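You operate a simulated robot arm through the tools that you are given. There is no shell and no other tool. Be economical: measure what you need, move in short steps, check, and stop when the job is done.

You are at the controls of a simulated two-armed robot. One attempt, no reset.

## Task
Pick up the white spool with one hand, pass it to the other hand and put it on the bottom shelf of the grey trolley.
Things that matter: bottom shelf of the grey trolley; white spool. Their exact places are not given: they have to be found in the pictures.

The check looks at the end state, three seconds after you hand in, the way a careful person would. Anything else that was tipped, shoved, dropped, spilled or broken makes it a failure.

## Robot
Two 7-joint arms with two-finger parallel grippers on one trunk, on a base that drives. Base frame: it is fixed to the floor where the robot stands at the start and does not move with it; the origin is under the middle of the robot, x ahead of it, y to its left, z up. Readings come in m, degrees, newtons and seconds.
The left shoulder is at the start at [0.07, 0.188, 1.365], the right one opposite. With the tool pointing down near the work surface each hand reaches from about 0.1 to 0.76 m from the robot's upright axis, wherever it stands, measured 20 degrees to its own side. Places, roughly: bottom shelf of the grey trolley [-0.5, 2, 0.1]. Payload 3.91 kg a hand.
The TCP of each hand is the grasp point between the finger pads, 0.03 m short of the fingertips. In the tool frame z runs along the fingers and y along their closing line. Largest opening 0.11 m; finger width 0.02, thickness 0.01; the body of the gripper, 0.048 by 0.112 m, starts 0.055 m behind the TCP.
Orientation is that of the tool frame in the base frame, as a unit quaternion [w, x, y, z]. With the fingers straight down and closing along the base's y, the tool's x points along the base's -x, its y along +y and its z along -z.

## Interface
- The arms move only by the tool step_arm. It takes "left_steps", "right_steps" or both (then of equal length, played together; a hand with none holds still); each is a list of rows, each a list of 3 entries, a list of its own where there are three numbers: the shift along the base's x, y, z in m, then the turn, a rotation vector about the base's x, y, z in degrees, then the opening, from 0 (shut) to 1 (fully open). In form: [[[x, y, z], [rx, ry, rz], fingers], ...]. A call has 1 to 20 rows; each row shifts and turns the commanded pose from where the row before left it. A row lasts 0.2 s, in which the tool goes at most 0.05 m and 8.6 degrees; a call with a longer step from one row to the next is refused whole, and so is a gripper value outside its range. A pose out of reach is approached as far as the arm can. The call stops where the force on the tool passes 40 N (or 10 N more than at its start, if that is more) or the arm is blocked; 0.2 s more then pass. Each finger travels about 0.072 m/s and halts on what it meets, pressing with about 36 N; the grip force reading is that of the motor and also rises with nothing between the fingers. The clock runs only during rows and for 0.2 s after the last one: add rows that do not move to give the fingers time. The reply holds the time, the measured pose of the TCP, the force on the tool along the base axes, the opening and the grip force, in the units named above and with some noise, with the torque about the TCP (base axes, N m) and any sound that the robot's microphone picked up.
- Cameras (640 x 400 px; columns grow to the right, rows downward): "scene" is now at [0.1497, -0.0101, 1.6136]; the picture's right is [-0.21, -0.98, 0.00], its down [-0.43, 0.09, -0.90] and it looks along [0.88, -0.19, -0.44] (base axes); focal length 214 px, centre (320, 200). "left" rides on the left gripper at [0.072, -0.017, -0.103] in its tool frame; the picture's right is [0.23, 0.97, 0.00], its down [-0.76, 0.18, -0.62] and it looks along [-0.61, 0.14, 0.78] (tool axes); focal length 222 px, centre (320, 200). "right" rides on the right gripper at [0.072, 0.017, -0.103] in its tool frame; the picture's right is [-0.23, 0.97, 0.00], its down [-0.76, -0.18, -0.62] and it looks along [-0.61, -0.14, 0.78] (tool axes); focal length 222 px, centre (320, 200).
- get_image(camera): a new picture of that camera. No time passes.
- raise_lower(by): slides the trunk up (or, below 0, down) by that many m; the arms and the scene camera ride with it, the base frame stays. It gives what a move gives, with no picture.
- steer(legs): drives the robot by 1 to 6 legs, each [ahead, turn to the left] in m and degrees, along the robot's own axes; the way and the turn of a leg run together, so that a leg with both is an arc; at most 1.5 m and 180 degrees a leg. The arms and the cameras ride along, it lands a little off, and it stops where it bumps. It gives what a move gives.
- head_to(pan, tilt): turns the head with the scene camera to pan (to the left, within 86 degrees either way) and tilt (down, from -29 to 69), counted from straight ahead of the robot. It gives what a move gives.
- pixel_to_xyz(camera, pixels): for up to 12 pixels [column, row] of the newest picture of that camera ("zoom" is the newest enlarged one), the place [x, y, z] in the base frame of the surface seen there, good to about 0.002 m, but the place of the scene camera against the robot may be out by one fixed shift of up to 0.018 m in any direction. No time passes.
- enlarge(camera, box): a new picture of the part [left, top, right, bottom] of that camera's present view, enlarged. No time passes.
- hand_in(): hands the job in; it is judged then, once.

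Keep the steps short. Do not move on a guess: measure, check each grasp and each placing, and mend mistakes. In all there are 80 turns and 70 pictures (those below and enlarged ones count). Leave the grippers open and the arms clear of the work at the hand-in unless told otherwise, and finish with a single line.

The tools are called after "Call:" as a command line: name --argument value ..., lists and objects as JSON in quotes. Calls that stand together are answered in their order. step_arm: Moves the arms, as the interface text tells. Its arguments: {"type":"object","properties":{"left_steps":{"type":"array"},"right_steps":{"type":"array"}},"required":[]} The other tools are called the same way: raise_lower (by) slides the trunk up or down; steer (legs) drives the base; head_to (pan, tilt) turns the head that bears the scene camera; get_image (camera) takes a picture; pixel_to_xyz (camera, pixels) gives the place of the surface under pixels of a picture; enlarge (camera, box) takes an enlarged picture of a part of a camera's view; hand_in () hands the job in.

At the start:

```text
time_s: 0.0
left_tcp_pos: [0.0693, 0.2747, 0.5251]
left_tool_rot: [0.046, 0.108, 0.993, 0.003]
left_wrist_force: [0.3, -0.6, -0.8]
left_moment: [-0.02, 0.06, 0.0]
left_opening: 0.1101
left_grip_force: 0.0
right_tcp_pos: [0.3046, -0.0863, 1.6485]
right_tool_rot: [0.0, 0.0, 1.0, 0.0]
right_wrist_force: [0.0, 0.4, 0.1]
right_moment: [0.03, -0.02, 0.02]
right_opening: 0.1101
right_grip_force: 0.1
trunk travel left (down, up): [-0.875, 0.065]
robot x, y, heading: [-0.0011, 0.001, 0.2]
head pan, tilt: [-12.0, 26.1]
```

scene: 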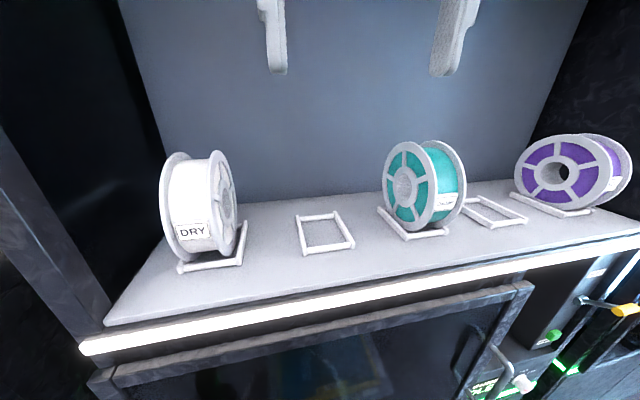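
right: 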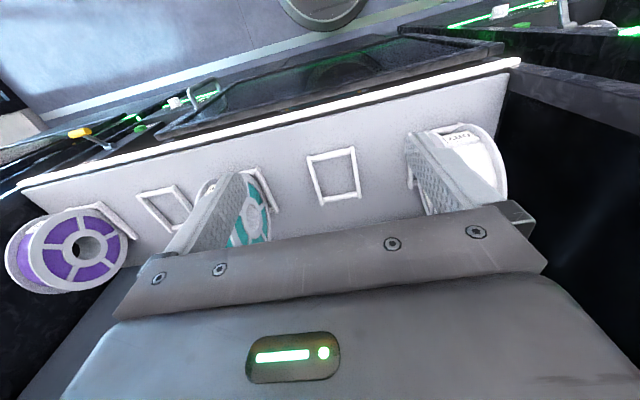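
left: 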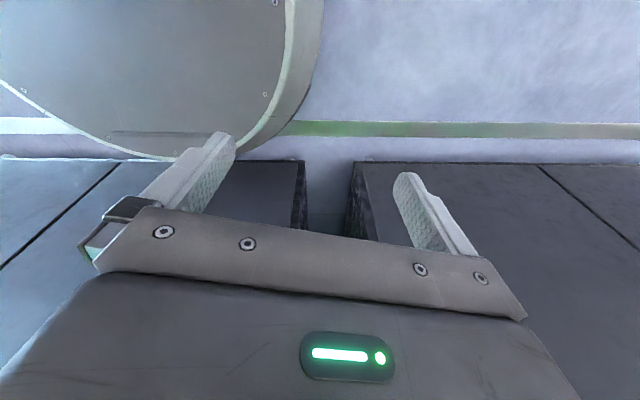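

The white spool, labelled DRY, stands on a cradle at about (200,205) in the scene view. I'll enlarge it and measure points on it.

Call:
enlarge --camera "scene" --box '[120, 130, 280, 290]'

Call:
pixel_to_xyz --camera "scene" --pixels '[[215, 158], [176, 157], [193, 165], [193, 230], [228, 195], [235, 225], [228, 250], [185, 255], [243, 225], [180, 270], [240, 263], [170, 240]]'

Call:
pixel_to_xyz --camera "scene" --pixels '[[325, 232], [120, 315], [400, 260], [270, 230], [420, 190], [620, 230], [275, 60], [445, 70], [220, 300], [300, 130]]'

```text
2.50 times, centred on (200, 210) of scene
```

zoom: 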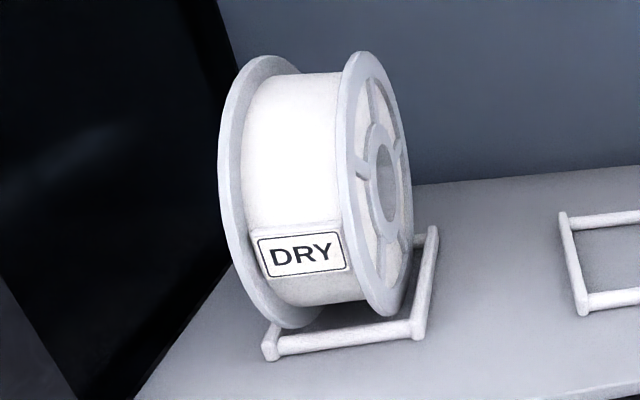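

```text
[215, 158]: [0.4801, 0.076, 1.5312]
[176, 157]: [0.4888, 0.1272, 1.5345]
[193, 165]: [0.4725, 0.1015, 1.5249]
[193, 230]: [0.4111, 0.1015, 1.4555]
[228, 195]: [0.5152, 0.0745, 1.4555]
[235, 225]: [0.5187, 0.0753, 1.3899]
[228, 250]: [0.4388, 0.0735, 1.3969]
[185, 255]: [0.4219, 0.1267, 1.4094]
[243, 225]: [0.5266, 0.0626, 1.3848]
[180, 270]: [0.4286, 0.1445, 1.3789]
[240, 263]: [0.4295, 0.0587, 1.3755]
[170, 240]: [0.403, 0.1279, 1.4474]
```

```text
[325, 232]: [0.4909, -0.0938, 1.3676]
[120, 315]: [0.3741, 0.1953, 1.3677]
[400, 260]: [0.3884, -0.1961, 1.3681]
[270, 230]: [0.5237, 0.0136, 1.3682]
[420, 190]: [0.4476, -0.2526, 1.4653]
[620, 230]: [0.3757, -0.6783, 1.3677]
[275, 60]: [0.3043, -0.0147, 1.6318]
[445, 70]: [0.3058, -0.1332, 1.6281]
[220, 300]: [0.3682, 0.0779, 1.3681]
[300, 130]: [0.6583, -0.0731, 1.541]
```

The shelf is at z≈1.368. The spool's axis runs along y, from about 0.073 to 0.13, and its centre is near (0.47, 0.10, 1.455). Next I'll turn the head left to look for the trolley.

Call:
head_to --pan 86 --tilt 35

Call:
get_image --camera "scene"

```text
time_s: 1.7
left_tcp_pos: [0.0684, 0.2751, 0.5251]
left_tool_rot: [0.046, 0.108, 0.993, 0.003]
left_wrist_force: [-0.9, 0.2, -0.2]
left_moment: [-0.01, 0.01, -0.03]
left_opening: 0.1099
left_grip_force: 0.0
right_tcp_pos: [0.3039, -0.0862, 1.6484]
right_tool_rot: [0.0, 0.0, 1.0, 0.0]
right_wrist_force: [0.1, 0.1, 0.6]
right_moment: [0.0, 0.0, 0.02]
right_opening: 0.11
right_grip_force: 0.1
trunk travel left (down, up): [-0.875, 0.065]
robot x, y, heading: [-0.0042, -0.0004, -0.1]
head pan, tilt: [85.9, 35.0]
```

```text
65 pictures are left
```

scene: 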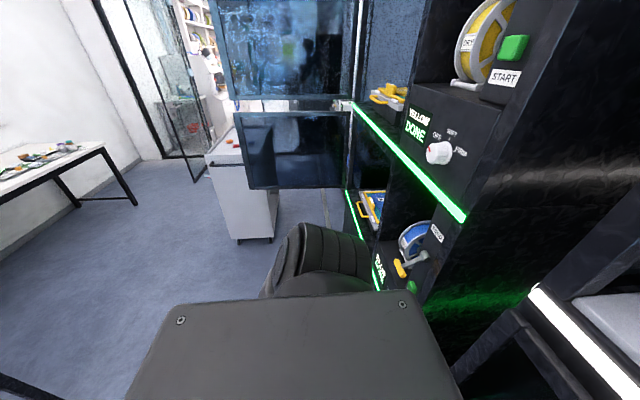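

A grey box on castors stands at about (240,190), with an open cabinet door beside it. I'll measure these and take a closer look.

Call:
enlarge --camera "scene" --box '[180, 80, 400, 300]'

Call:
pixel_to_xyz --camera "scene" --pixels '[[240, 190], [237, 238], [272, 240], [278, 205], [207, 160], [220, 140], [240, 115], [345, 185], [300, 240], [310, 280], [345, 110], [465, 215]]'

```text
1.82 times, centred on (290, 190) of scene
```

zoom: 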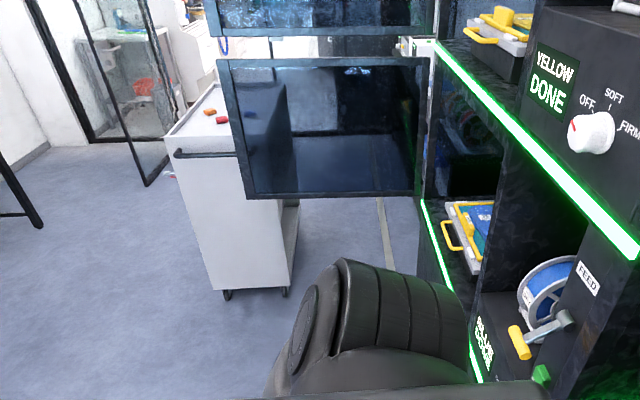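

```text
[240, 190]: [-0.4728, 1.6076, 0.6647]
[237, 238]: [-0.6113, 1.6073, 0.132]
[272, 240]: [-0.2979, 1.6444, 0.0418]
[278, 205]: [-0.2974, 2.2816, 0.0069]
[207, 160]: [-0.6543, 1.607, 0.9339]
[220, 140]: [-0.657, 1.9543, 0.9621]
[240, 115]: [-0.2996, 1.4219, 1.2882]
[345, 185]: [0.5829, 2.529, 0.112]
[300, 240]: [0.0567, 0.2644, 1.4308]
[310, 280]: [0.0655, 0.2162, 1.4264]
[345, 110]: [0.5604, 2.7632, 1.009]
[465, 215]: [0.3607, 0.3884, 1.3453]
```

The trolley's end panel is at y≈1.61, spanning x −0.655 to −0.30. I'll deal with it after the pick. Now I'll turn the head back to the spool, with some view above it, and use the wrist camera for accurate coordinates.

Call:
head_to --pan 8 --tilt 5

Call:
get_image --camera "scene"

Call:
enlarge --camera "right" --box '[380, 90, 540, 250]'

Call:
pixel_to_xyz --camera "right" --pixels '[[410, 140], [412, 180], [440, 132], [475, 127], [490, 135], [503, 165], [505, 190], [460, 150], [470, 175], [330, 200], [400, 80], [495, 75]]'

```text
time_s: 3.2
left_tcp_pos: [0.0698, 0.2745, 0.5249]
left_tool_rot: [0.046, 0.107, 0.993, 0.002]
left_wrist_force: [-0.3, 0.1, 0.0]
left_moment: [0.03, -0.02, 0.0]
left_opening: 0.11
left_grip_force: 0.1
right_tcp_pos: [0.3042, -0.0882, 1.6486]
right_tool_rot: [0.0, 0.0, 1.0, 0.0]
right_wrist_force: [0.8, 0.0, -0.7]
right_moment: [0.01, 0.0, 0.01]
right_opening: 0.11
right_grip_force: 0.1
trunk travel left (down, up): [-0.875, 0.065]
robot x, y, heading: [-0.0026, -0.0012, 0.1]
head pan, tilt: [8.0, 5.0]
```

```text
63 pictures are left
```

scene: 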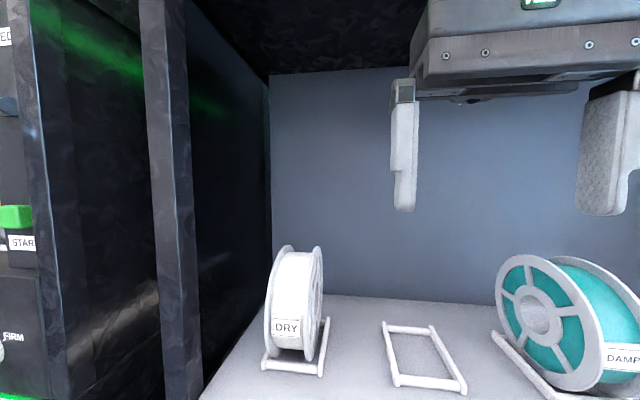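

```text
2.50 times, centred on (460, 170) of right
```

zoom: 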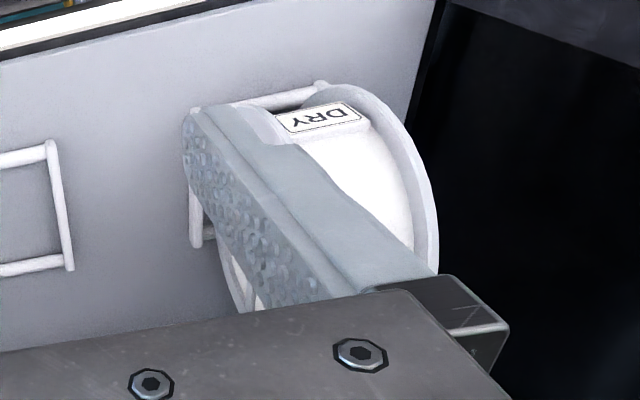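

```text
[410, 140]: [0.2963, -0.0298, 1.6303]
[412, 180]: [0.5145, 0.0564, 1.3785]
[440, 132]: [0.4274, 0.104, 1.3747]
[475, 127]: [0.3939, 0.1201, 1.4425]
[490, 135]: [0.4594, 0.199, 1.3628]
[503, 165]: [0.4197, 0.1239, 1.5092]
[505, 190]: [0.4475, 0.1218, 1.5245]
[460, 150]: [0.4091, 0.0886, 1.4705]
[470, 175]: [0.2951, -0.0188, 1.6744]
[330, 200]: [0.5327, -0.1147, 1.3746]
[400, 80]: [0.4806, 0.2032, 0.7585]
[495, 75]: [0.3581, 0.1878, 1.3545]
```

The spool is in a bay with a wall close on its left and a ceiling overhead. I'll measure both.

Call:
pixel_to_xyz --camera "scene" --pixels '[[340, 72], [340, 40], [380, 10], [268, 90], [230, 200], [200, 350], [165, 100], [190, 150], [250, 40], [300, 270], [210, 370], [315, 12]]'

Call:
enlarge --camera "scene" --box '[240, 230, 360, 390]'

Call:
pixel_to_xyz --camera "zoom" --pixels '[[280, 60], [360, 60], [400, 60], [320, 100], [320, 250], [375, 300], [240, 300], [230, 350], [415, 200], [420, 260]]'

```text
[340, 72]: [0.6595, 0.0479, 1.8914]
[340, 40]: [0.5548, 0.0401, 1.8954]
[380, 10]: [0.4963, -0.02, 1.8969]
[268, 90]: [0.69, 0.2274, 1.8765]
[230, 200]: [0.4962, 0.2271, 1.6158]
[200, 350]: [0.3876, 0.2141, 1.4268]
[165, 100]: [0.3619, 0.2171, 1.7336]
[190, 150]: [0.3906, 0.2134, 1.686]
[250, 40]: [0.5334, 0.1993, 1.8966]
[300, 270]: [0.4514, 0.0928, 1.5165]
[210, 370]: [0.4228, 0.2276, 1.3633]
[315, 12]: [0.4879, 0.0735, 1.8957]
```

```text
2.50 times, centred on (300, 310) of scene
```

zoom: 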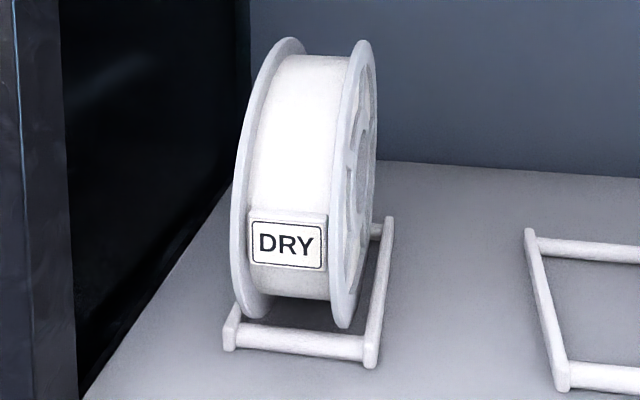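

```text
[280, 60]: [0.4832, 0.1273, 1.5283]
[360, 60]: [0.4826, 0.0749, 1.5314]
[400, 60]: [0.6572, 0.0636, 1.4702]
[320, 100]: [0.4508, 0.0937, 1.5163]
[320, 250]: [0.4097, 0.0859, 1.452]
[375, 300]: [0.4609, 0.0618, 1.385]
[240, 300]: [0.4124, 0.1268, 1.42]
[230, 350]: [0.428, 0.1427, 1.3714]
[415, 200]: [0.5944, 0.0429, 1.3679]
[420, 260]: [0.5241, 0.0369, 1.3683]
```

The ceiling is at z≈1.895 and the left wall at y≈0.215, so there is room to slide the right hand in level, fingers down, straddling the spool along y. First I'll line it up in front at x≈0.29, y≈0.10, z≈1.515.

Call:
step_arm --right_steps '[[[-0.0025, 0.031, -0.0223], [0, 0, 0], 1], [[-0.0025, 0.031, -0.0223], [0, 0, 0], 1], [[-0.0025, 0.031, -0.0223], [0, 0, 0], 1], [[-0.0025, 0.031, -0.0223], [0, 0, 0], 1], [[-0.0025, 0.031, -0.0223], [0, 0, 0], 1], [[-0.0025, 0.031, -0.0223], [0, 0, 0], 1], [[0, 0, 0], [0, 0, 0], 1]]'

Call:
get_image --camera "right"

Call:
get_image --camera "scene"

```text
time_s: 4.8
left_tcp_pos: [0.0696, 0.2747, 0.5243]
left_tool_rot: [0.046, 0.107, 0.993, 0.003]
left_wrist_force: [1.0, -0.8, -0.6]
left_moment: [0.0, -0.01, -0.01]
left_opening: 0.1101
left_grip_force: 0.0
right_tcp_pos: [0.2814, 0.0357, 1.5747]
right_tool_rot: [-0.001, 0.0, 1.0, -0.001]
right_wrist_force: [0.5, 0.3, -0.5]
right_moment: [-0.03, 0.0, -0.03]
right_opening: 0.1098
right_grip_force: 0.0
right hand out of reach, approached as far as the arm can: row 4, 5, 6
trunk travel left (down, up): [-0.875, 0.065]
robot x, y, heading: [-0.0005, -0.0016, 0.1]
head pan, tilt: [8.0, 5.0]
```

```text
60 pictures are left
```

right: 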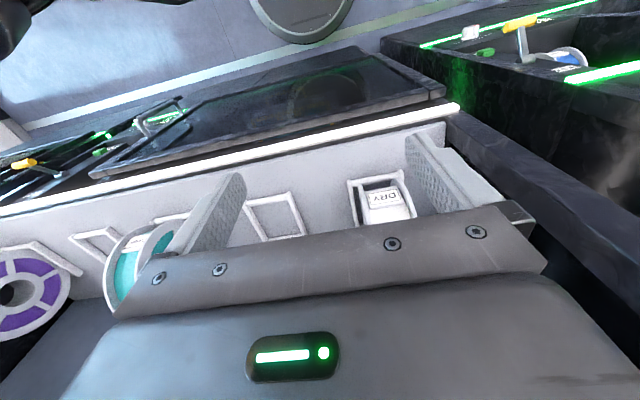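

```text
59 pictures are left
```

scene: 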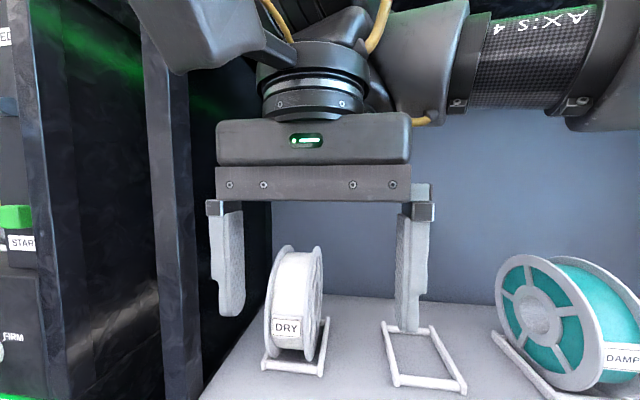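

The right hand hit a reach limit there. I'll raise the trunk by 0.06, which brings the shoulder up, and measure where the right elbow is before considering a turn.

Call:
pixel_to_xyz --camera "scene" --pixels '[[540, 70], [610, 60], [420, 60], [315, 60], [200, 30], [310, 130], [630, 110], [410, 100]]'

Call:
pixel_to_xyz --camera "right" --pixels '[[275, 215], [355, 205], [385, 195], [387, 173], [405, 205], [340, 165], [450, 140], [10, 20], [360, 222], [415, 215]]'

Call:
raise_lower --by 0.06

```text
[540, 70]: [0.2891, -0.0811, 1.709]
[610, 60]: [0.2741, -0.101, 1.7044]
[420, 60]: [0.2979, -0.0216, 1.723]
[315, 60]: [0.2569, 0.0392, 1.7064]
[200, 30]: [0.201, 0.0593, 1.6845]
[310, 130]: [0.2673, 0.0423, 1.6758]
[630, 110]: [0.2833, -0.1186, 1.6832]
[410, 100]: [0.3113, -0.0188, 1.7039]
```

```text
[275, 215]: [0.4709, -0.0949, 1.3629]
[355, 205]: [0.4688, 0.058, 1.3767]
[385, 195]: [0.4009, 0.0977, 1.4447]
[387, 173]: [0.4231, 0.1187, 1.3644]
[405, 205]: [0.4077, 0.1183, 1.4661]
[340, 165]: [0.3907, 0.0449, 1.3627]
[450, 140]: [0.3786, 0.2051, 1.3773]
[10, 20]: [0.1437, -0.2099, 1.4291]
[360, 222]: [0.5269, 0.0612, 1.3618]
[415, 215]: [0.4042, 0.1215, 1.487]
```

```text
time_s: 5.8
left_tcp_pos: [0.0691, 0.2737, 0.5849]
left_tool_rot: [0.045, 0.108, 0.993, 0.002]
left_wrist_force: [-0.4, -0.2, 0.2]
left_moment: [0.03, 0.02, 0.06]
left_opening: 0.1101
left_grip_force: 0.3
right_tcp_pos: [0.282, 0.0376, 1.6355]
right_tool_rot: [-0.001, 0.001, 1.0, -0.002]
right_wrist_force: [-0.1, 0.5, -0.5]
right_moment: [0.01, 0.01, -0.01]
right_opening: 0.1101
right_grip_force: 0.0
trunk travel left (down, up): [-0.935, 0.005]
robot x, y, heading: [-0.0, -0.001, 0.0]
head pan, tilt: [8.0, 5.0]
```

After correction the shelf is at z=1.363 and the spool's y-centre about 0.095. The elbow and forearm stay around x≈0.3. I'll retry the alignment.

Call:
step_arm --right_steps '[[[0.005, 0.0145, -0.028], [0, 0, 0], 1], [[0.005, 0.0145, -0.028], [0, 0, 0], 1], [[0, 0.0145, -0.028], [0, 0, 0], 1], [[0, 0.0145, -0.028], [0, 0, 0], 1]]'

```text
time_s: 6.8
left_tcp_pos: [0.0691, 0.2753, 0.5848]
left_tool_rot: [0.045, 0.106, 0.993, 0.003]
left_wrist_force: [0.4, -0.1, 0.3]
left_moment: [0.0, 0.0, -0.03]
left_opening: 0.1098
left_grip_force: 0.2
right_tcp_pos: [0.2812, 0.0365, 1.6348]
right_tool_rot: [-0.001, 0.0, 1.0, -0.002]
right_wrist_force: [-0.4, 0.2, -0.3]
right_moment: [-0.01, 0.02, 0.0]
right_opening: 0.1099
right_grip_force: 0.1
right hand out of reach, approached as far as the arm can: row 1, 2, 3, 4
trunk travel left (down, up): [-0.935, 0.005]
robot x, y, heading: [-0.0021, 0.0012, 0.2]
head pan, tilt: [8.0, 5.0]
```

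Joint limit again: the hand is too far across the body. I'll move it back to its own side and turn the base 35° left, which puts the spool on the robot's right.

Call:
step_arm --right_steps '[[[-0.003, -0.05, -0.014], [0, 0, 0], 1], [[-0.005, -0.05, 0], [0, 0, 0], 1], [[0, -0.03, 0], [0, 0, 0], 1]]'

Call:
steer --legs '[[0, 35]]'

Call:
get_image --camera "scene"

```text
refused: row 1 steps farther than a row can; nothing moved
```

```text
time_s: 8.9
left_tcp_pos: [-0.1005, 0.2642, 0.5854]
left_tool_rot: [0.043, -0.196, 0.98, 0.016]
left_wrist_force: [0.6, 0.2, 0.4]
left_moment: [-0.01, -0.01, -0.03]
left_opening: 0.11
left_grip_force: 0.1
right_tcp_pos: [0.2104, 0.1917, 1.6337]
right_tool_rot: [-0.001, -0.3, 0.954, -0.001]
right_wrist_force: [0.0, -0.2, -0.3]
right_moment: [0.02, 0.03, 0.03]
right_opening: 0.1098
right_grip_force: 0.1
trunk travel left (down, up): [-0.935, 0.005]
robot x, y, heading: [0.0003, -0.0013, 34.9]
head pan, tilt: [8.0, 5.0]
```

```text
58 pictures are left
```

scene: 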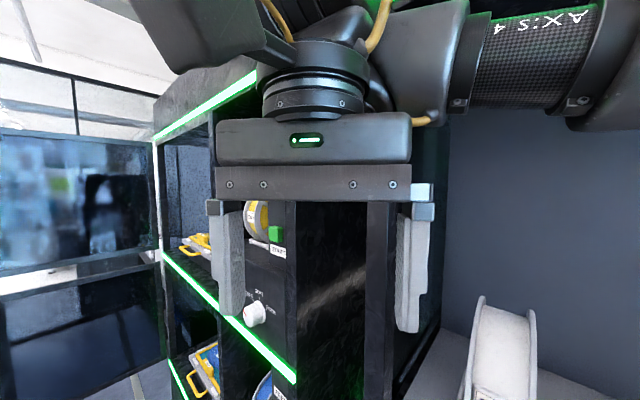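

The turn went well. Next I'll move the hand to (0.285, 0.095, 1.53) and yaw it back −35° so it closes along base y.

Call:
step_arm --right_steps '[[[0.005, -0.03, 0], [0, 0, -7], 1], [[0.01, -0.03, -0.01], [0, 0, -7], 1], [[0.02, -0.02, -0.03], [0, 0, -7], 1], [[0.02, -0.01, -0.03], [0, 0, -7], 1], [[0.02, -0.007, -0.03], [0, 0, -7], 1], [[0, 0, 0], [0, 0, 0], 1]]'

Call:
get_image --camera "right"

```text
time_s: 10.3
left_tcp_pos: [-0.1005, 0.2653, 0.5855]
left_tool_rot: [0.043, -0.195, 0.98, 0.017]
left_wrist_force: [0.5, -0.1, -0.4]
left_moment: [-0.01, -0.01, -0.03]
left_opening: 0.1102
left_grip_force: 0.1
right_tcp_pos: [0.2721, 0.0681, 1.6486]
right_tool_rot: [-0.002, 0.003, 1.0, -0.004]
right_wrist_force: [0.2, -0.3, -0.2]
right_moment: [0.0, 0.02, 0.0]
right_opening: 0.1097
right_grip_force: 0.0
right hand out of reach, approached as far as the arm can: row 1, 2, 3, 4, 5
trunk travel left (down, up): [-0.935, 0.005]
robot x, y, heading: [-0.0004, 0.0019, 34.6]
head pan, tilt: [8.0, 5.0]
```

```text
57 pictures are left
```

right: 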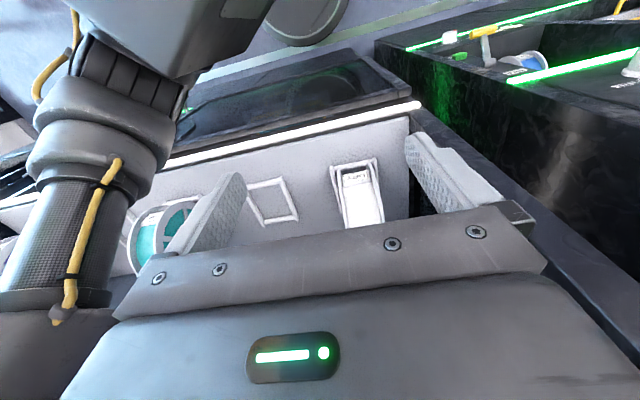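

The arm seems to be folded too tightly, so I'll get farther from the spool. Before backing up I'll check the floor behind (−x), looking left from the present heading.

Call:
head_to --pan 86 --tilt 30

Call:
get_image --camera "scene"

Call:
pixel_to_xyz --camera "scene" --pixels '[[300, 200], [200, 250], [100, 300], [100, 200], [400, 180], [450, 120], [500, 120], [560, 200], [600, 100], [500, 200], [30, 250], [300, 260]]'

```text
time_s: 11.8
left_tcp_pos: [-0.0997, 0.2653, 0.5849]
left_tool_rot: [0.043, -0.196, 0.98, 0.017]
left_wrist_force: [0.5, -0.3, 1.4]
left_moment: [0.0, 0.01, 0.0]
left_opening: 0.1097
left_grip_force: 0.1
right_tcp_pos: [0.2717, 0.0689, 1.648]
right_tool_rot: [-0.002, 0.002, 1.0, -0.004]
right_wrist_force: [0.4, -0.2, 0.1]
right_moment: [0.01, -0.01, -0.01]
right_opening: 0.1099
right_grip_force: 0.0
trunk travel left (down, up): [-0.935, 0.005]
robot x, y, heading: [-0.0003, -0.0018, 34.7]
head pan, tilt: [85.9, 30.0]
```

```text
56 pictures are left
```

scene: 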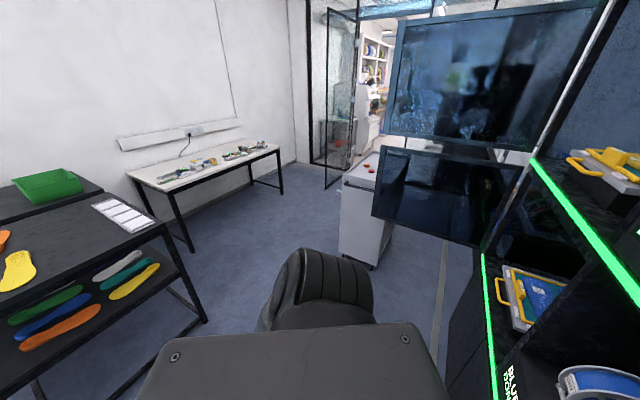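

```text
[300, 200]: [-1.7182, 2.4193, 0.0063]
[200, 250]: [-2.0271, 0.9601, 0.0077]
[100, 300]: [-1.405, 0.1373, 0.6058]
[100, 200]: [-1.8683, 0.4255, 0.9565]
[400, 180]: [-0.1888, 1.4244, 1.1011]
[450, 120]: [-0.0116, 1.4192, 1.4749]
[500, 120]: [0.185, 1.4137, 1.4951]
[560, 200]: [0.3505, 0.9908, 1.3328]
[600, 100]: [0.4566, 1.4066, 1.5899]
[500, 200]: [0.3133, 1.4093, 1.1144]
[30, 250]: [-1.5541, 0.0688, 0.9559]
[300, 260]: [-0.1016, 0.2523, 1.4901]
```

A bench stands about 1.3 m behind, so backing up 0.17 m is safe. I'll turn to heading 0, back up, and turn to about 20°.

Call:
steer --legs '[[0, -34.7], [-0.17, 0], [0, 20]]'

Call:
head_to --pan -15 --tilt 20

Call:
get_image --camera "scene"

```text
time_s: 16.0
left_tcp_pos: [-0.198, 0.2812, 0.5847]
left_tool_rot: [0.045, -0.065, 0.997, 0.012]
left_wrist_force: [-0.1, -0.2, 0.2]
left_moment: [-0.03, -0.02, 0.02]
left_opening: 0.1101
left_grip_force: 0.1
right_tcp_pos: [0.1109, -0.006, 1.6495]
right_tool_rot: [-0.001, 0.132, 0.991, -0.003]
right_wrist_force: [-0.1, -0.3, -0.3]
right_moment: [-0.04, 0.04, 0.02]
right_opening: 0.1101
right_grip_force: 0.0
trunk travel left (down, up): [-0.935, 0.005]
robot x, y, heading: [-0.1726, -0.0012, 19.8]
head pan, tilt: [85.9, 30.0]
```

```text
time_s: 17.8
left_tcp_pos: [-0.1983, 0.2815, 0.5857]
left_tool_rot: [0.045, -0.066, 0.997, 0.011]
left_wrist_force: [-0.6, -0.2, 0.6]
left_moment: [0.02, -0.03, 0.04]
left_opening: 0.1099
left_grip_force: 0.0
right_tcp_pos: [0.1094, -0.0047, 1.6489]
right_tool_rot: [-0.002, 0.131, 0.991, -0.003]
right_wrist_force: [0.7, 0.3, 0.1]
right_moment: [0.0, 0.02, 0.01]
right_opening: 0.11
right_grip_force: 0.1
trunk travel left (down, up): [-0.935, 0.005]
robot x, y, heading: [-0.1731, -0.0002, 20.1]
head pan, tilt: [-15.0, 20.0]
```

```text
55 pictures are left
```

scene: 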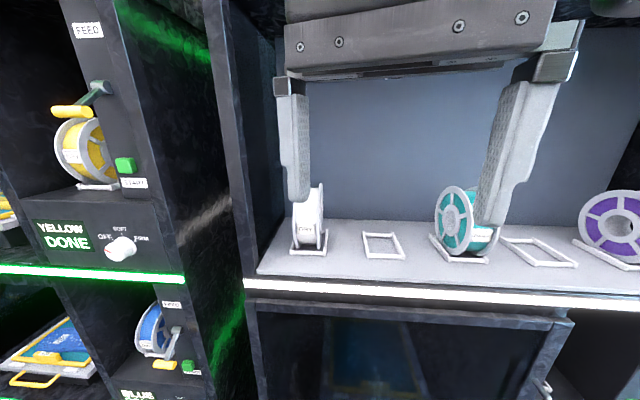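

Now I'll extend the hand forward and straighten its yaw (+15°), then lower it in front of the spool.

Call:
step_arm --right_steps '[[[0.035, 0.02, 0], [0, 0, 3], 1], [[0.035, 0.02, 0], [0, 0, 3], 1], [[0.035, 0.02, 0], [0, 0, 3], 1], [[0.035, 0.02, 0], [0, 0, 3], 1], [[0.035, 0.02, 0], [0, 0, 3.1], 1], [[0, 0, -0.03], [0, 0, 0], 1], [[0, 0, -0.03], [0, 0, 0], 1], [[0, 0, -0.03], [0, 0, 0], 1], [[0, 0, -0.03], [0, 0, 0], 1], [[0, 0, 0], [0, 0, 0], 1]]'

Call:
get_image --camera "right"

Call:
get_image --camera "scene"

```text
time_s: 20.0
left_tcp_pos: [-0.1979, 0.2806, 0.5849]
left_tool_rot: [0.045, -0.066, 0.997, 0.011]
left_wrist_force: [0.1, 0.1, -0.6]
left_moment: [-0.02, -0.03, -0.01]
left_opening: 0.1101
left_grip_force: 0.0
right_tcp_pos: [0.2976, 0.0902, 1.6012]
right_tool_rot: [0.0, -0.001, 1.0, -0.003]
right_wrist_force: [0.3, 0.0, -0.2]
right_moment: [-0.01, -0.01, 0.01]
right_opening: 0.1099
right_grip_force: 0.1
right hand out of reach, approached as far as the arm can: row 7, 8, 9
trunk travel left (down, up): [-0.935, 0.005]
robot x, y, heading: [-0.171, 0.0028, 20.0]
head pan, tilt: [-15.0, 20.0]
```

```text
54 pictures are left
```

right: 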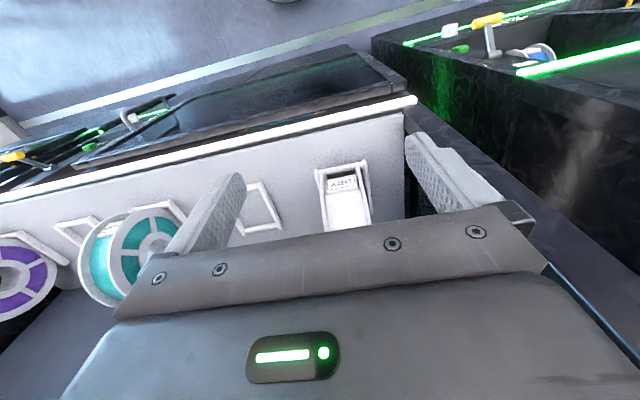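

```text
53 pictures are left
```

scene: 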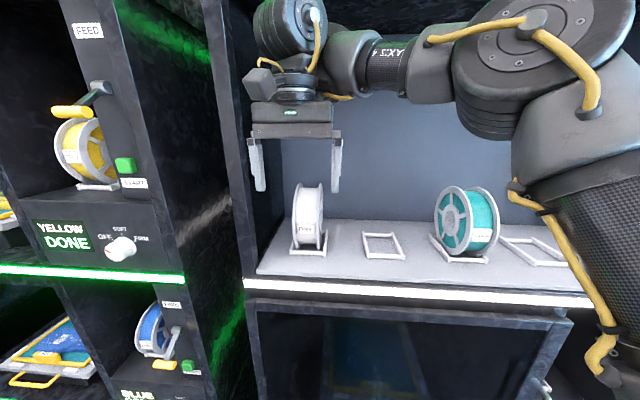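

The limit is on lowering relative to the shoulder, so the trunk should be lower, not higher. I'll pull the hand up and back, lower the trunk 0.2 m, then re-extend. First I'll check where the elbow is.

Call:
pixel_to_xyz --camera "scene" --pixels '[[510, 60], [480, 120], [560, 20], [600, 200], [380, 70], [290, 30], [600, 360]]'

Call:
step_arm --right_steps '[[[-0.03, -0.01, 0.03], [0, 0, 0], 1], [[-0.03, -0.01, 0.03], [0, 0, 0], 1], [[-0.03, -0.02, 0.02], [0, 0, 0], 1], [[-0.03, -0.02, 0.02], [0, 0, 0], 1], [[0, 0, 0], [0, 0, 0], 1]]'

```text
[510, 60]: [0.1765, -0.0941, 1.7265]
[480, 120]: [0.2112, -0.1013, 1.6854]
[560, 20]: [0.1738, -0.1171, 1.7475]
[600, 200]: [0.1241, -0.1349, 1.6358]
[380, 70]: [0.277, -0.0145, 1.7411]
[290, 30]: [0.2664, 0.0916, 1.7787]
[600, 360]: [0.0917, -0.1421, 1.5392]
```

```text
time_s: 21.2
left_tcp_pos: [-0.1982, 0.281, 0.5854]
left_tool_rot: [0.045, -0.066, 0.997, 0.011]
left_wrist_force: [-0.2, 0.4, 0.0]
left_moment: [-0.01, -0.01, -0.02]
left_opening: 0.11
left_grip_force: 0.1
right_tcp_pos: [0.1792, 0.0312, 1.7003]
right_tool_rot: [-0.001, -0.001, 1.0, -0.004]
right_wrist_force: [-0.7, 0.0, -0.4]
right_moment: [-0.04, 0.02, 0.02]
right_opening: 0.1098
right_grip_force: 0.1
trunk travel left (down, up): [-0.935, 0.005]
robot x, y, heading: [-0.1691, 0.0024, 20.0]
head pan, tilt: [-15.0, 20.0]
```

Call:
raise_lower --by -0.2

Call:
step_arm --right_steps '[[[0.03, 0.016, 0.004], [0, 0, 0], 1], [[0.03, 0.016, 0.004], [0, 0, 0], 1], [[0.03, 0.016, 0.004], [0, 0, 0], 1], [[0.02, 0.016, 0.003], [0, 0, 0], 1], [[0, 0, 0], [0, 0, 0], 1]]'

Call:
get_image --camera "right"

Call:
get_image --camera "scene"

```text
time_s: 23.4
left_tcp_pos: [-0.1971, 0.2809, 0.3849]
left_tool_rot: [0.045, -0.066, 0.997, 0.011]
left_wrist_force: [-0.4, -0.9, -0.5]
left_moment: [-0.01, -0.02, 0.0]
left_opening: 0.1099
left_grip_force: 0.0
right_tcp_pos: [0.178, 0.0311, 1.4996]
right_tool_rot: [-0.002, 0.0, 1.0, -0.003]
right_wrist_force: [0.2, -0.7, 0.8]
right_moment: [0.02, 0.01, 0.04]
right_opening: 0.1101
right_grip_force: 0.1
trunk travel left (down, up): [-0.735, 0.205]
robot x, y, heading: [-0.1684, 0.0024, 19.7]
head pan, tilt: [-15.0, 20.0]
```

```text
time_s: 24.6
left_tcp_pos: [-0.1982, 0.2818, 0.3859]
left_tool_rot: [0.045, -0.065, 0.997, 0.012]
left_wrist_force: [-0.2, -0.1, 0.2]
left_moment: [-0.01, -0.03, 0.0]
left_opening: 0.1102
left_grip_force: 0.2
right_tcp_pos: [0.2894, 0.0933, 1.5169]
right_tool_rot: [-0.001, 0.0, 1.0, -0.003]
right_wrist_force: [0.2, 0.3, -0.2]
right_moment: [0.03, 0.0, -0.02]
right_opening: 0.11
right_grip_force: 0.0
trunk travel left (down, up): [-0.735, 0.205]
robot x, y, heading: [-0.1714, 0.0005, 19.9]
head pan, tilt: [-15.0, 20.0]
```

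```text
52 pictures are left
```

right: 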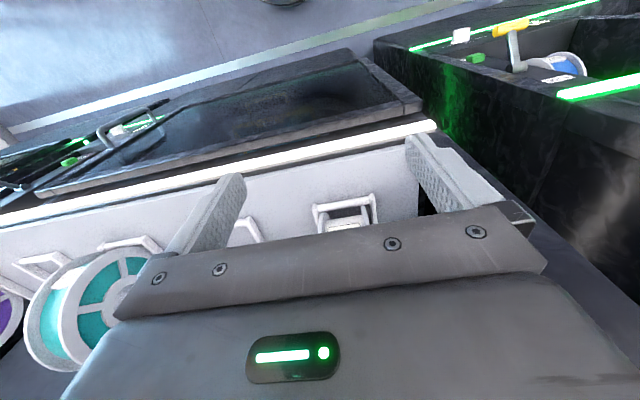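

```text
51 pictures are left
```

scene: 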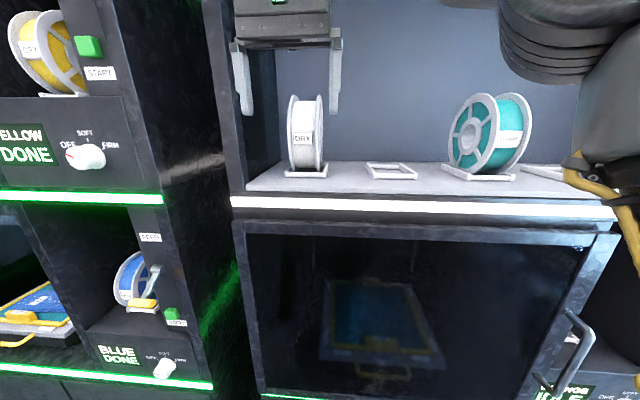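

The hand reached it. Next I'll zoom both cameras to centre the spool between the fingers in y.

Call:
enlarge --camera "right" --box '[290, 180, 400, 240]'

Call:
pixel_to_xyz --camera "right" --pixels '[[325, 225], [370, 215], [347, 222], [321, 220], [373, 210], [328, 228], [366, 219], [318, 224], [376, 219], [340, 215]]'

Call:
enlarge --camera "scene" --box '[220, 0, 380, 200]'

Call:
pixel_to_xyz --camera "scene" --pixels '[[293, 130], [293, 110], [318, 110], [318, 150], [321, 130], [305, 110], [291, 150], [244, 100], [240, 90], [335, 90], [332, 105], [300, 175]]'

```text
5.82 times, centred on (345, 210) of right
```

zoom: 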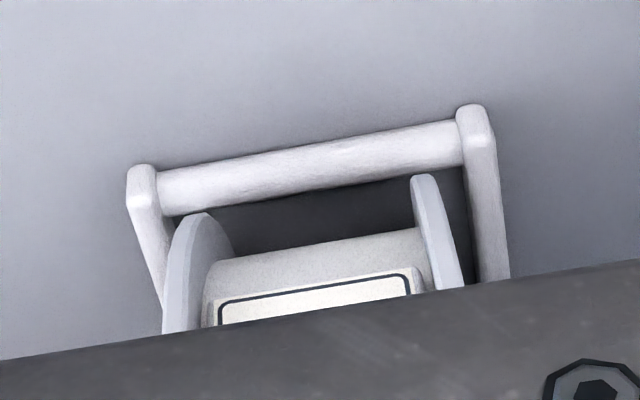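

```text
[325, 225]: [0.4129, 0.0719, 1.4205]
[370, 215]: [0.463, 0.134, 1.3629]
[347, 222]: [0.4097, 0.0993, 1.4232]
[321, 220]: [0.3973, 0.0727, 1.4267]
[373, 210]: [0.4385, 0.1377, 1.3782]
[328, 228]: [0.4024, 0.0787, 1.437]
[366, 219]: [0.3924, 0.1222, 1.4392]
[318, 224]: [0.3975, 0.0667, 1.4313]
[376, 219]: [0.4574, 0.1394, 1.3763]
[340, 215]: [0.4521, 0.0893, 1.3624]
```

```text
2.00 times, centred on (300, 100) of scene
```

zoom: 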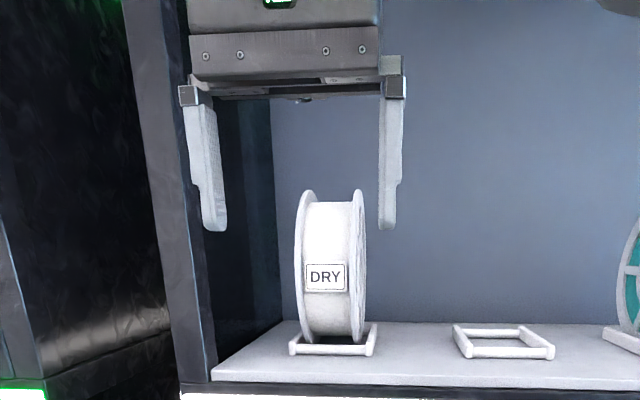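

```text
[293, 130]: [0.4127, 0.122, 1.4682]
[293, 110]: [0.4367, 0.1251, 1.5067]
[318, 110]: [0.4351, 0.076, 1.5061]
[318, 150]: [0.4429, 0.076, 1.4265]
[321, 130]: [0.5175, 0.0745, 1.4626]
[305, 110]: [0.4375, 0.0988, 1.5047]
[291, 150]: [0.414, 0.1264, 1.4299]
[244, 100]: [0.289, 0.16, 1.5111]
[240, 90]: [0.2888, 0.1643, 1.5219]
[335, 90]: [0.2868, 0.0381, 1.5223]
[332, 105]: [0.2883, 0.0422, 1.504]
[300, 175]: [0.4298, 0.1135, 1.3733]
```

From the wrist camera the flanges span y≈0.067–0.127 (centre 0.097). The rim circle has centre (0.468, 1.453) and radius ≈0.075. I'll slide in level with the fingers straddling the spool, then drop to z=1.495.

Call:
step_arm --right_steps '[[[0.03, 0.0036, 0], [0, 0, 0], 1], [[0.03, 0, 0], [0, 0, 0], 1], [[0.03, 0, 0], [0, 0, 0], 1], [[0.03, 0, 0], [0, 0, 0], 1], [[0.03, 0, 0], [0, 0, 0], 1], [[0.029, 0, 0], [0, 0, 0], 1], [[0, 0, -0.011], [0, 0, 0], 1], [[0, 0, -0.011], [0, 0, 0], 1], [[0, 0, 0], [0, 0, 0], 1]]'

Call:
enlarge --camera "scene" --box '[220, 0, 380, 200]'

Call:
get_image --camera "right"

```text
time_s: 26.6
left_tcp_pos: [-0.1984, 0.2815, 0.3854]
left_tool_rot: [0.044, -0.067, 0.997, 0.01]
left_wrist_force: [-0.6, 0.4, -0.2]
left_moment: [-0.01, -0.04, 0.02]
left_opening: 0.1102
left_grip_force: 0.0
right_tcp_pos: [0.2977, 0.0948, 1.4922]
right_tool_rot: [-0.002, -0.001, 1.0, -0.002]
right_wrist_force: [0.2, 0.3, -0.4]
right_moment: [0.01, -0.01, -0.01]
right_opening: 0.11
right_grip_force: 0.1
right hand out of reach, approached as far as the arm can: row 1, 2, 3, 4, 5, 6
trunk travel left (down, up): [-0.735, 0.205]
robot x, y, heading: [-0.1681, 0.0, 19.6]
head pan, tilt: [-15.0, 20.0]
```

```text
2.00 times, centred on (300, 100) of scene
```

zoom: 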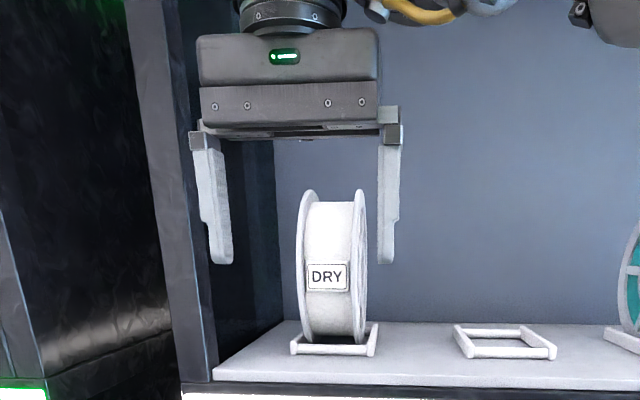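

```text
47 pictures are left
```

right: 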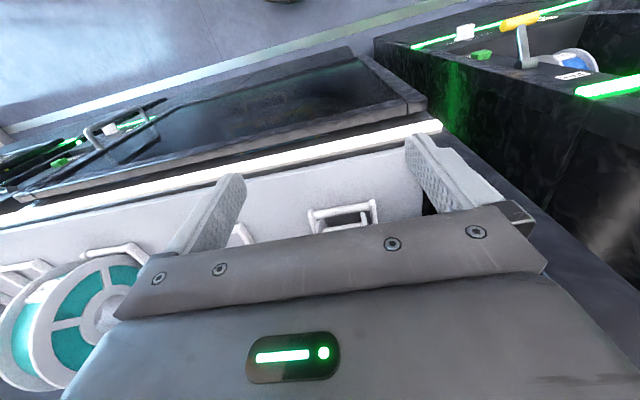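

It now runs out going forward, because fingers straight down above shoulder height is a poor posture for this arm. The spool is round in the xz plane, so I can come in pitched 45° forward-down instead. I'll pull back slightly and pitch the hand forward.

Call:
step_arm --right_steps '[[[-0.02, 0, 0], [0, -7.5, 0], 1], [[-0.02, 0, 0], [0, -7.5, 0], 1], [[-0.02, 0, 0], [0, -7.5, 0], 1], [[0, 0, 0], [0, -7.5, 0], 1], [[0, 0, 0], [0, -7.5, 0], 1], [[0, 0, 0], [0, -7.5, 0], 1], [[0, 0, 0], [0, 0, 0], 1]]'

Call:
raise_lower --by 0.14

Call:
step_arm --right_steps '[[[0, 0, -0.03], [0, 0, 0], 1], [[0, 0, -0.03], [0, 0, 0], 1], [[0, 0, -0.03], [0, 0, 0], 1], [[0, 0, -0.03], [0, 0, 0], 1], [[0, 0, -0.02], [0, 0, 0], 1], [[0, 0, 0], [0, 0, 0], 1]]'

```text
time_s: 28.2
left_tcp_pos: [-0.1971, 0.2818, 0.3854]
left_tool_rot: [0.044, -0.066, 0.997, 0.011]
left_wrist_force: [-0.2, -1.4, 0.1]
left_moment: [0.0, 0.03, 0.04]
left_opening: 0.11
left_grip_force: 0.0
right_tcp_pos: [0.1719, 0.1724, 1.5479]
right_tool_rot: [0.371, -0.001, 0.929, 0.007]
right_wrist_force: [0.2, 0.0, 1.3]
right_moment: [0.03, 0.04, 0.0]
right_opening: 0.1102
right_grip_force: 0.0
right hand out of reach, approached as far as the arm can: row 3, 4, 5, 6
trunk travel left (down, up): [-0.735, 0.205]
robot x, y, heading: [-0.1694, 0.0013, 19.9]
head pan, tilt: [-15.0, 20.0]
```

```text
time_s: 29.8
left_tcp_pos: [-0.1976, 0.2822, 0.526]
left_tool_rot: [0.045, -0.066, 0.997, 0.011]
left_wrist_force: [-0.1, -0.1, 0.6]
left_moment: [0.0, -0.07, -0.02]
left_opening: 0.1103
left_grip_force: 0.0
right_tcp_pos: [0.1685, 0.1746, 1.6866]
right_tool_rot: [0.37, -0.002, 0.929, 0.005]
right_wrist_force: [-0.1, 0.1, -0.7]
right_moment: [0.03, 0.02, -0.01]
right_opening: 0.1101
right_grip_force: 0.1
trunk travel left (down, up): [-0.875, 0.065]
robot x, y, heading: [-0.1673, -0.0018, 19.9]
head pan, tilt: [-15.0, 20.0]
```

```text
time_s: 31.2
left_tcp_pos: [-0.1985, 0.282, 0.5252]
left_tool_rot: [0.045, -0.066, 0.997, 0.011]
left_wrist_force: [0.3, -0.2, 0.0]
left_moment: [0.0, 0.03, -0.02]
left_opening: 0.1101
left_grip_force: 0.1
right_tcp_pos: [0.1655, 0.179, 1.6848]
right_tool_rot: [0.362, 0.01, 0.932, 0.021]
right_wrist_force: [-0.2, -0.8, 0.2]
right_moment: [0.01, -0.02, 0.01]
right_opening: 0.1102
right_grip_force: 0.2
right hand out of reach, approached as far as the arm can: row 1, 2, 3, 4, 5
trunk travel left (down, up): [-0.875, 0.065]
robot x, y, heading: [-0.166, -0.0008, 19.7]
head pan, tilt: [-15.0, 20.0]
```

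The right arm is in an awkward elbow-up fold. I'll make room by squaring up and backing 0.3 m (the bench is over a metre behind). Then I'll unfold the right arm in free space toward the mirror of the left arm's hanging posture.

Call:
steer --legs '[[0, -19.7], [-0.3, 0]]'

Call:
step_arm --right_steps '[[[0.01, -0.04, 0], [0, 6, 0], 1], [[0.01, -0.04, 0], [0, 7, 0], 1], [[0.01, -0.04, 0], [0, 8, 0], 1], [[0.01, -0.04, 0], [0, 8, 0], 1], [[0.01, -0.045, 0], [0, 8, 0], 1], [[0, -0.045, 0], [0, 6, 0], 1], [[0, -0.045, -0.02], [0, 0, 0], 1], [[0, -0.03, -0.04], [0, 0, 0], 1], [[0, -0.02, -0.045], [0, 0, 0], 1], [[0, 0, -0.045], [0, 0, 0], 1], [[0, 0, -0.045], [0, 0, 0], 1], [[0, 0, -0.045], [0, 0, 0], 1], [[0, 0, -0.045], [0, 0, 0], 1]]'

```text
time_s: 34.4
left_tcp_pos: [-0.4047, 0.2735, 0.5238]
left_tool_rot: [0.044, 0.103, 0.994, 0.003]
left_wrist_force: [0.6, 0.0, -0.6]
left_moment: [-0.02, -0.03, 0.0]
left_opening: 0.1099
left_grip_force: 0.0
right_tcp_pos: [-0.0941, 0.057, 1.6842]
right_tool_rot: [0.36, 0.167, 0.917, -0.04]
right_wrist_force: [0.4, -0.2, -0.1]
right_moment: [-0.02, -0.01, 0.04]
right_opening: 0.11
right_grip_force: 0.0
trunk travel left (down, up): [-0.875, 0.065]
robot x, y, heading: [-0.4732, -0.0063, 0.4]
head pan, tilt: [-15.0, 20.0]
```

```text
time_s: 37.2
left_tcp_pos: [-0.4042, 0.274, 0.5249]
left_tool_rot: [0.045, 0.103, 0.994, 0.003]
left_wrist_force: [0.2, 0.6, -0.3]
left_moment: [-0.02, 0.01, 0.0]
left_opening: 0.1099
left_grip_force: 0.2
right_tcp_pos: [-0.1136, -0.1611, 1.5658]
right_tool_rot: [-0.002, 0.14, 0.985, -0.099]
right_wrist_force: [0.3, -0.2, -0.2]
right_moment: [0.01, 0.0, 0.01]
right_opening: 0.1101
right_grip_force: 0.0
right hand out of reach, approached as far as the arm can: row 3, 4, 5, 6, 7, 8, 9, 10, 11, 12, 13
trunk travel left (down, up): [-0.875, 0.065]
robot x, y, heading: [-0.4744, -0.001, 0.6]
head pan, tilt: [-15.0, 20.0]
```

Still limited. I'll look at the right arm's actual shape.

Call:
head_to --pan -35 --tilt 10

Call:
get_image --camera "scene"

Call:
pixel_to_xyz --camera "scene" --pixels '[[320, 200], [100, 100], [200, 100], [300, 100], [400, 100], [500, 100], [600, 100], [400, 250], [500, 250], [600, 250], [500, 350], [600, 350]]'

```text
time_s: 38.0
left_tcp_pos: [-0.4037, 0.2733, 0.526]
left_tool_rot: [0.046, 0.103, 0.994, 0.004]
left_wrist_force: [0.3, 0.3, -0.2]
left_moment: [0.02, -0.02, 0.01]
left_opening: 0.11
left_grip_force: 0.1
right_tcp_pos: [-0.1148, -0.161, 1.5661]
right_tool_rot: [0.0, 0.141, 0.985, -0.1]
right_wrist_force: [0.7, 0.0, -0.1]
right_moment: [0.0, 0.01, -0.01]
right_opening: 0.11
right_grip_force: 0.0
trunk travel left (down, up): [-0.875, 0.065]
robot x, y, heading: [-0.4704, 0.0006, 0.5]
head pan, tilt: [-35.0, 10.0]
```

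```text
46 pictures are left
```

scene: 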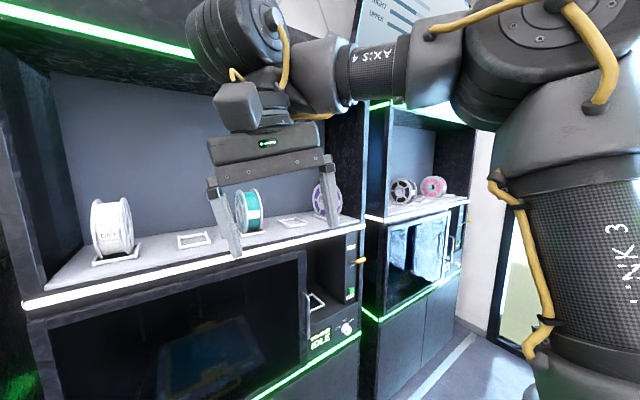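

```text
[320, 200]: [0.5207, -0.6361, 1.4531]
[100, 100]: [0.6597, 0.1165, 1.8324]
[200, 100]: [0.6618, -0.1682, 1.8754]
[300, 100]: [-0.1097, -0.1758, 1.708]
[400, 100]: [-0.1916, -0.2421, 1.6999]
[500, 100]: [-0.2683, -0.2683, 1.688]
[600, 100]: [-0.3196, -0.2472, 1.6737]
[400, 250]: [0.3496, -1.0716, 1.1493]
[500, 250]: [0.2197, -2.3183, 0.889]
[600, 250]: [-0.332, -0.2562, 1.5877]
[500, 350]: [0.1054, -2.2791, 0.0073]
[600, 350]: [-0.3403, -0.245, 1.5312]
```

The upper arm stands vertical with the forearm level at z≈1.7. In free space I'll pitch the tool forward to horizontal while moving ahead, so the wrist straightens and the shoulder is free to drop.

Call:
step_arm --right_steps '[[[0.01, -0.01, 0], [0, -8, 0], 1], [[0.01, -0.01, 0], [0, -8, 0], 1], [[0.01, -0.01, 0], [0, -8, 0], 1], [[0.01, -0.01, 0], [0, -8, 0], 1], [[0.01, -0.01, 0], [0, -8, 0], 1], [[0.01, 0, 0], [0, -8, 0], 1], [[0.01, 0, 0], [0, -8, 0], 1], [[0.01, 0, 0], [0, -8, 0], 1], [[0.01, 0, 0], [0, -8, 0], 1], [[0.01, 0, 0], [0, -8, 0], 1], [[0, 0, 0], [0, 0, 0], 1]]'

Call:
get_image --camera "scene"

```text
time_s: 40.4
left_tcp_pos: [-0.4057, 0.2733, 0.5252]
left_tool_rot: [0.046, 0.103, 0.994, 0.004]
left_wrist_force: [0.2, 0.4, -0.5]
left_moment: [0.0, 0.0, 0.0]
left_opening: 0.11
left_grip_force: 0.1
right_tcp_pos: [-0.1179, 0.0566, 1.7887]
right_tool_rot: [0.483, 0.151, 0.859, 0.078]
right_wrist_force: [-0.6, 1.4, -0.1]
right_moment: [0.01, 0.02, 0.03]
right_opening: 0.1101
right_grip_force: 0.1
right hand out of reach, approached as far as the arm can: row 1, 2, 3, 4, 5, 6, 7, 8, 9, 10
trunk travel left (down, up): [-0.875, 0.065]
robot x, y, heading: [-0.4712, -0.0006, 0.6]
head pan, tilt: [-35.0, 10.0]
```

```text
45 pictures are left
```

scene: 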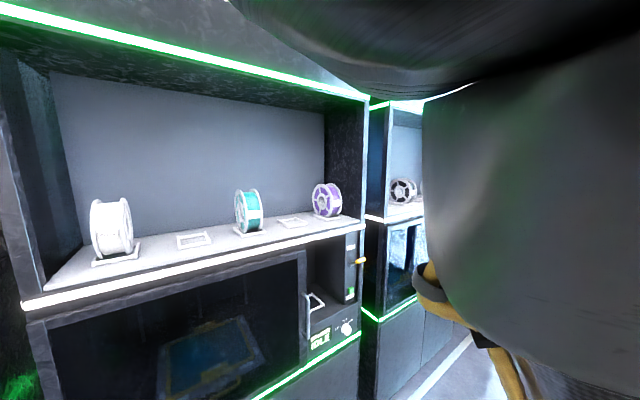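

That folds it worse, so I'll go back to the fingers-down posture, which works near the start pose. The plan now is to fix the arm there and bring the spool into the fingers by driving the base. First I'll restore fingers-down at robot-frame about (0.44, −0.08), 0.28 above the shoulder.

Call:
step_arm --right_steps '[[[0.008, -0.018, 0], [-1.2, 7.3, 2.3], 1], [[0.008, -0.018, 0], [-1.2, 7.3, 2.3], 1], [[0.01, -0.018, -0.01], [-1.2, 7.3, 2.3], 1], [[0.01, -0.018, -0.02], [-1.2, 7.3, 2.3], 1], [[0.012, -0.018, -0.02], [-1.2, 7.3, 2.3], 1], [[0.012, -0.018, -0.02], [-1.2, 7.3, 2.3], 1], [[0.012, -0.018, -0.02], [-1.2, 7.3, 2.3], 1], [[0.012, -0.015, -0.02], [-1.0, 7.0, 2.1], 1], [[0, 0, -0.02], [0, 0, 0], 1], [[0, 0, 0], [0, 0, 0], 1]]'

```text
time_s: 42.6
left_tcp_pos: [-0.4047, 0.2729, 0.5245]
left_tool_rot: [0.046, 0.103, 0.994, 0.004]
left_wrist_force: [0.5, 0.5, 0.6]
left_moment: [-0.03, 0.0, 0.01]
left_opening: 0.1103
left_grip_force: 0.1
right_tcp_pos: [-0.0388, -0.0627, 1.6442]
right_tool_rot: [0.003, -0.02, 1.0, -0.009]
right_wrist_force: [-0.3, 0.2, -0.3]
right_moment: [0.01, 0.0, -0.02]
right_opening: 0.1099
right_grip_force: 0.0
trunk travel left (down, up): [-0.875, 0.065]
robot x, y, heading: [-0.4753, -0.0059, 0.5]
head pan, tilt: [-35.0, 10.0]
```

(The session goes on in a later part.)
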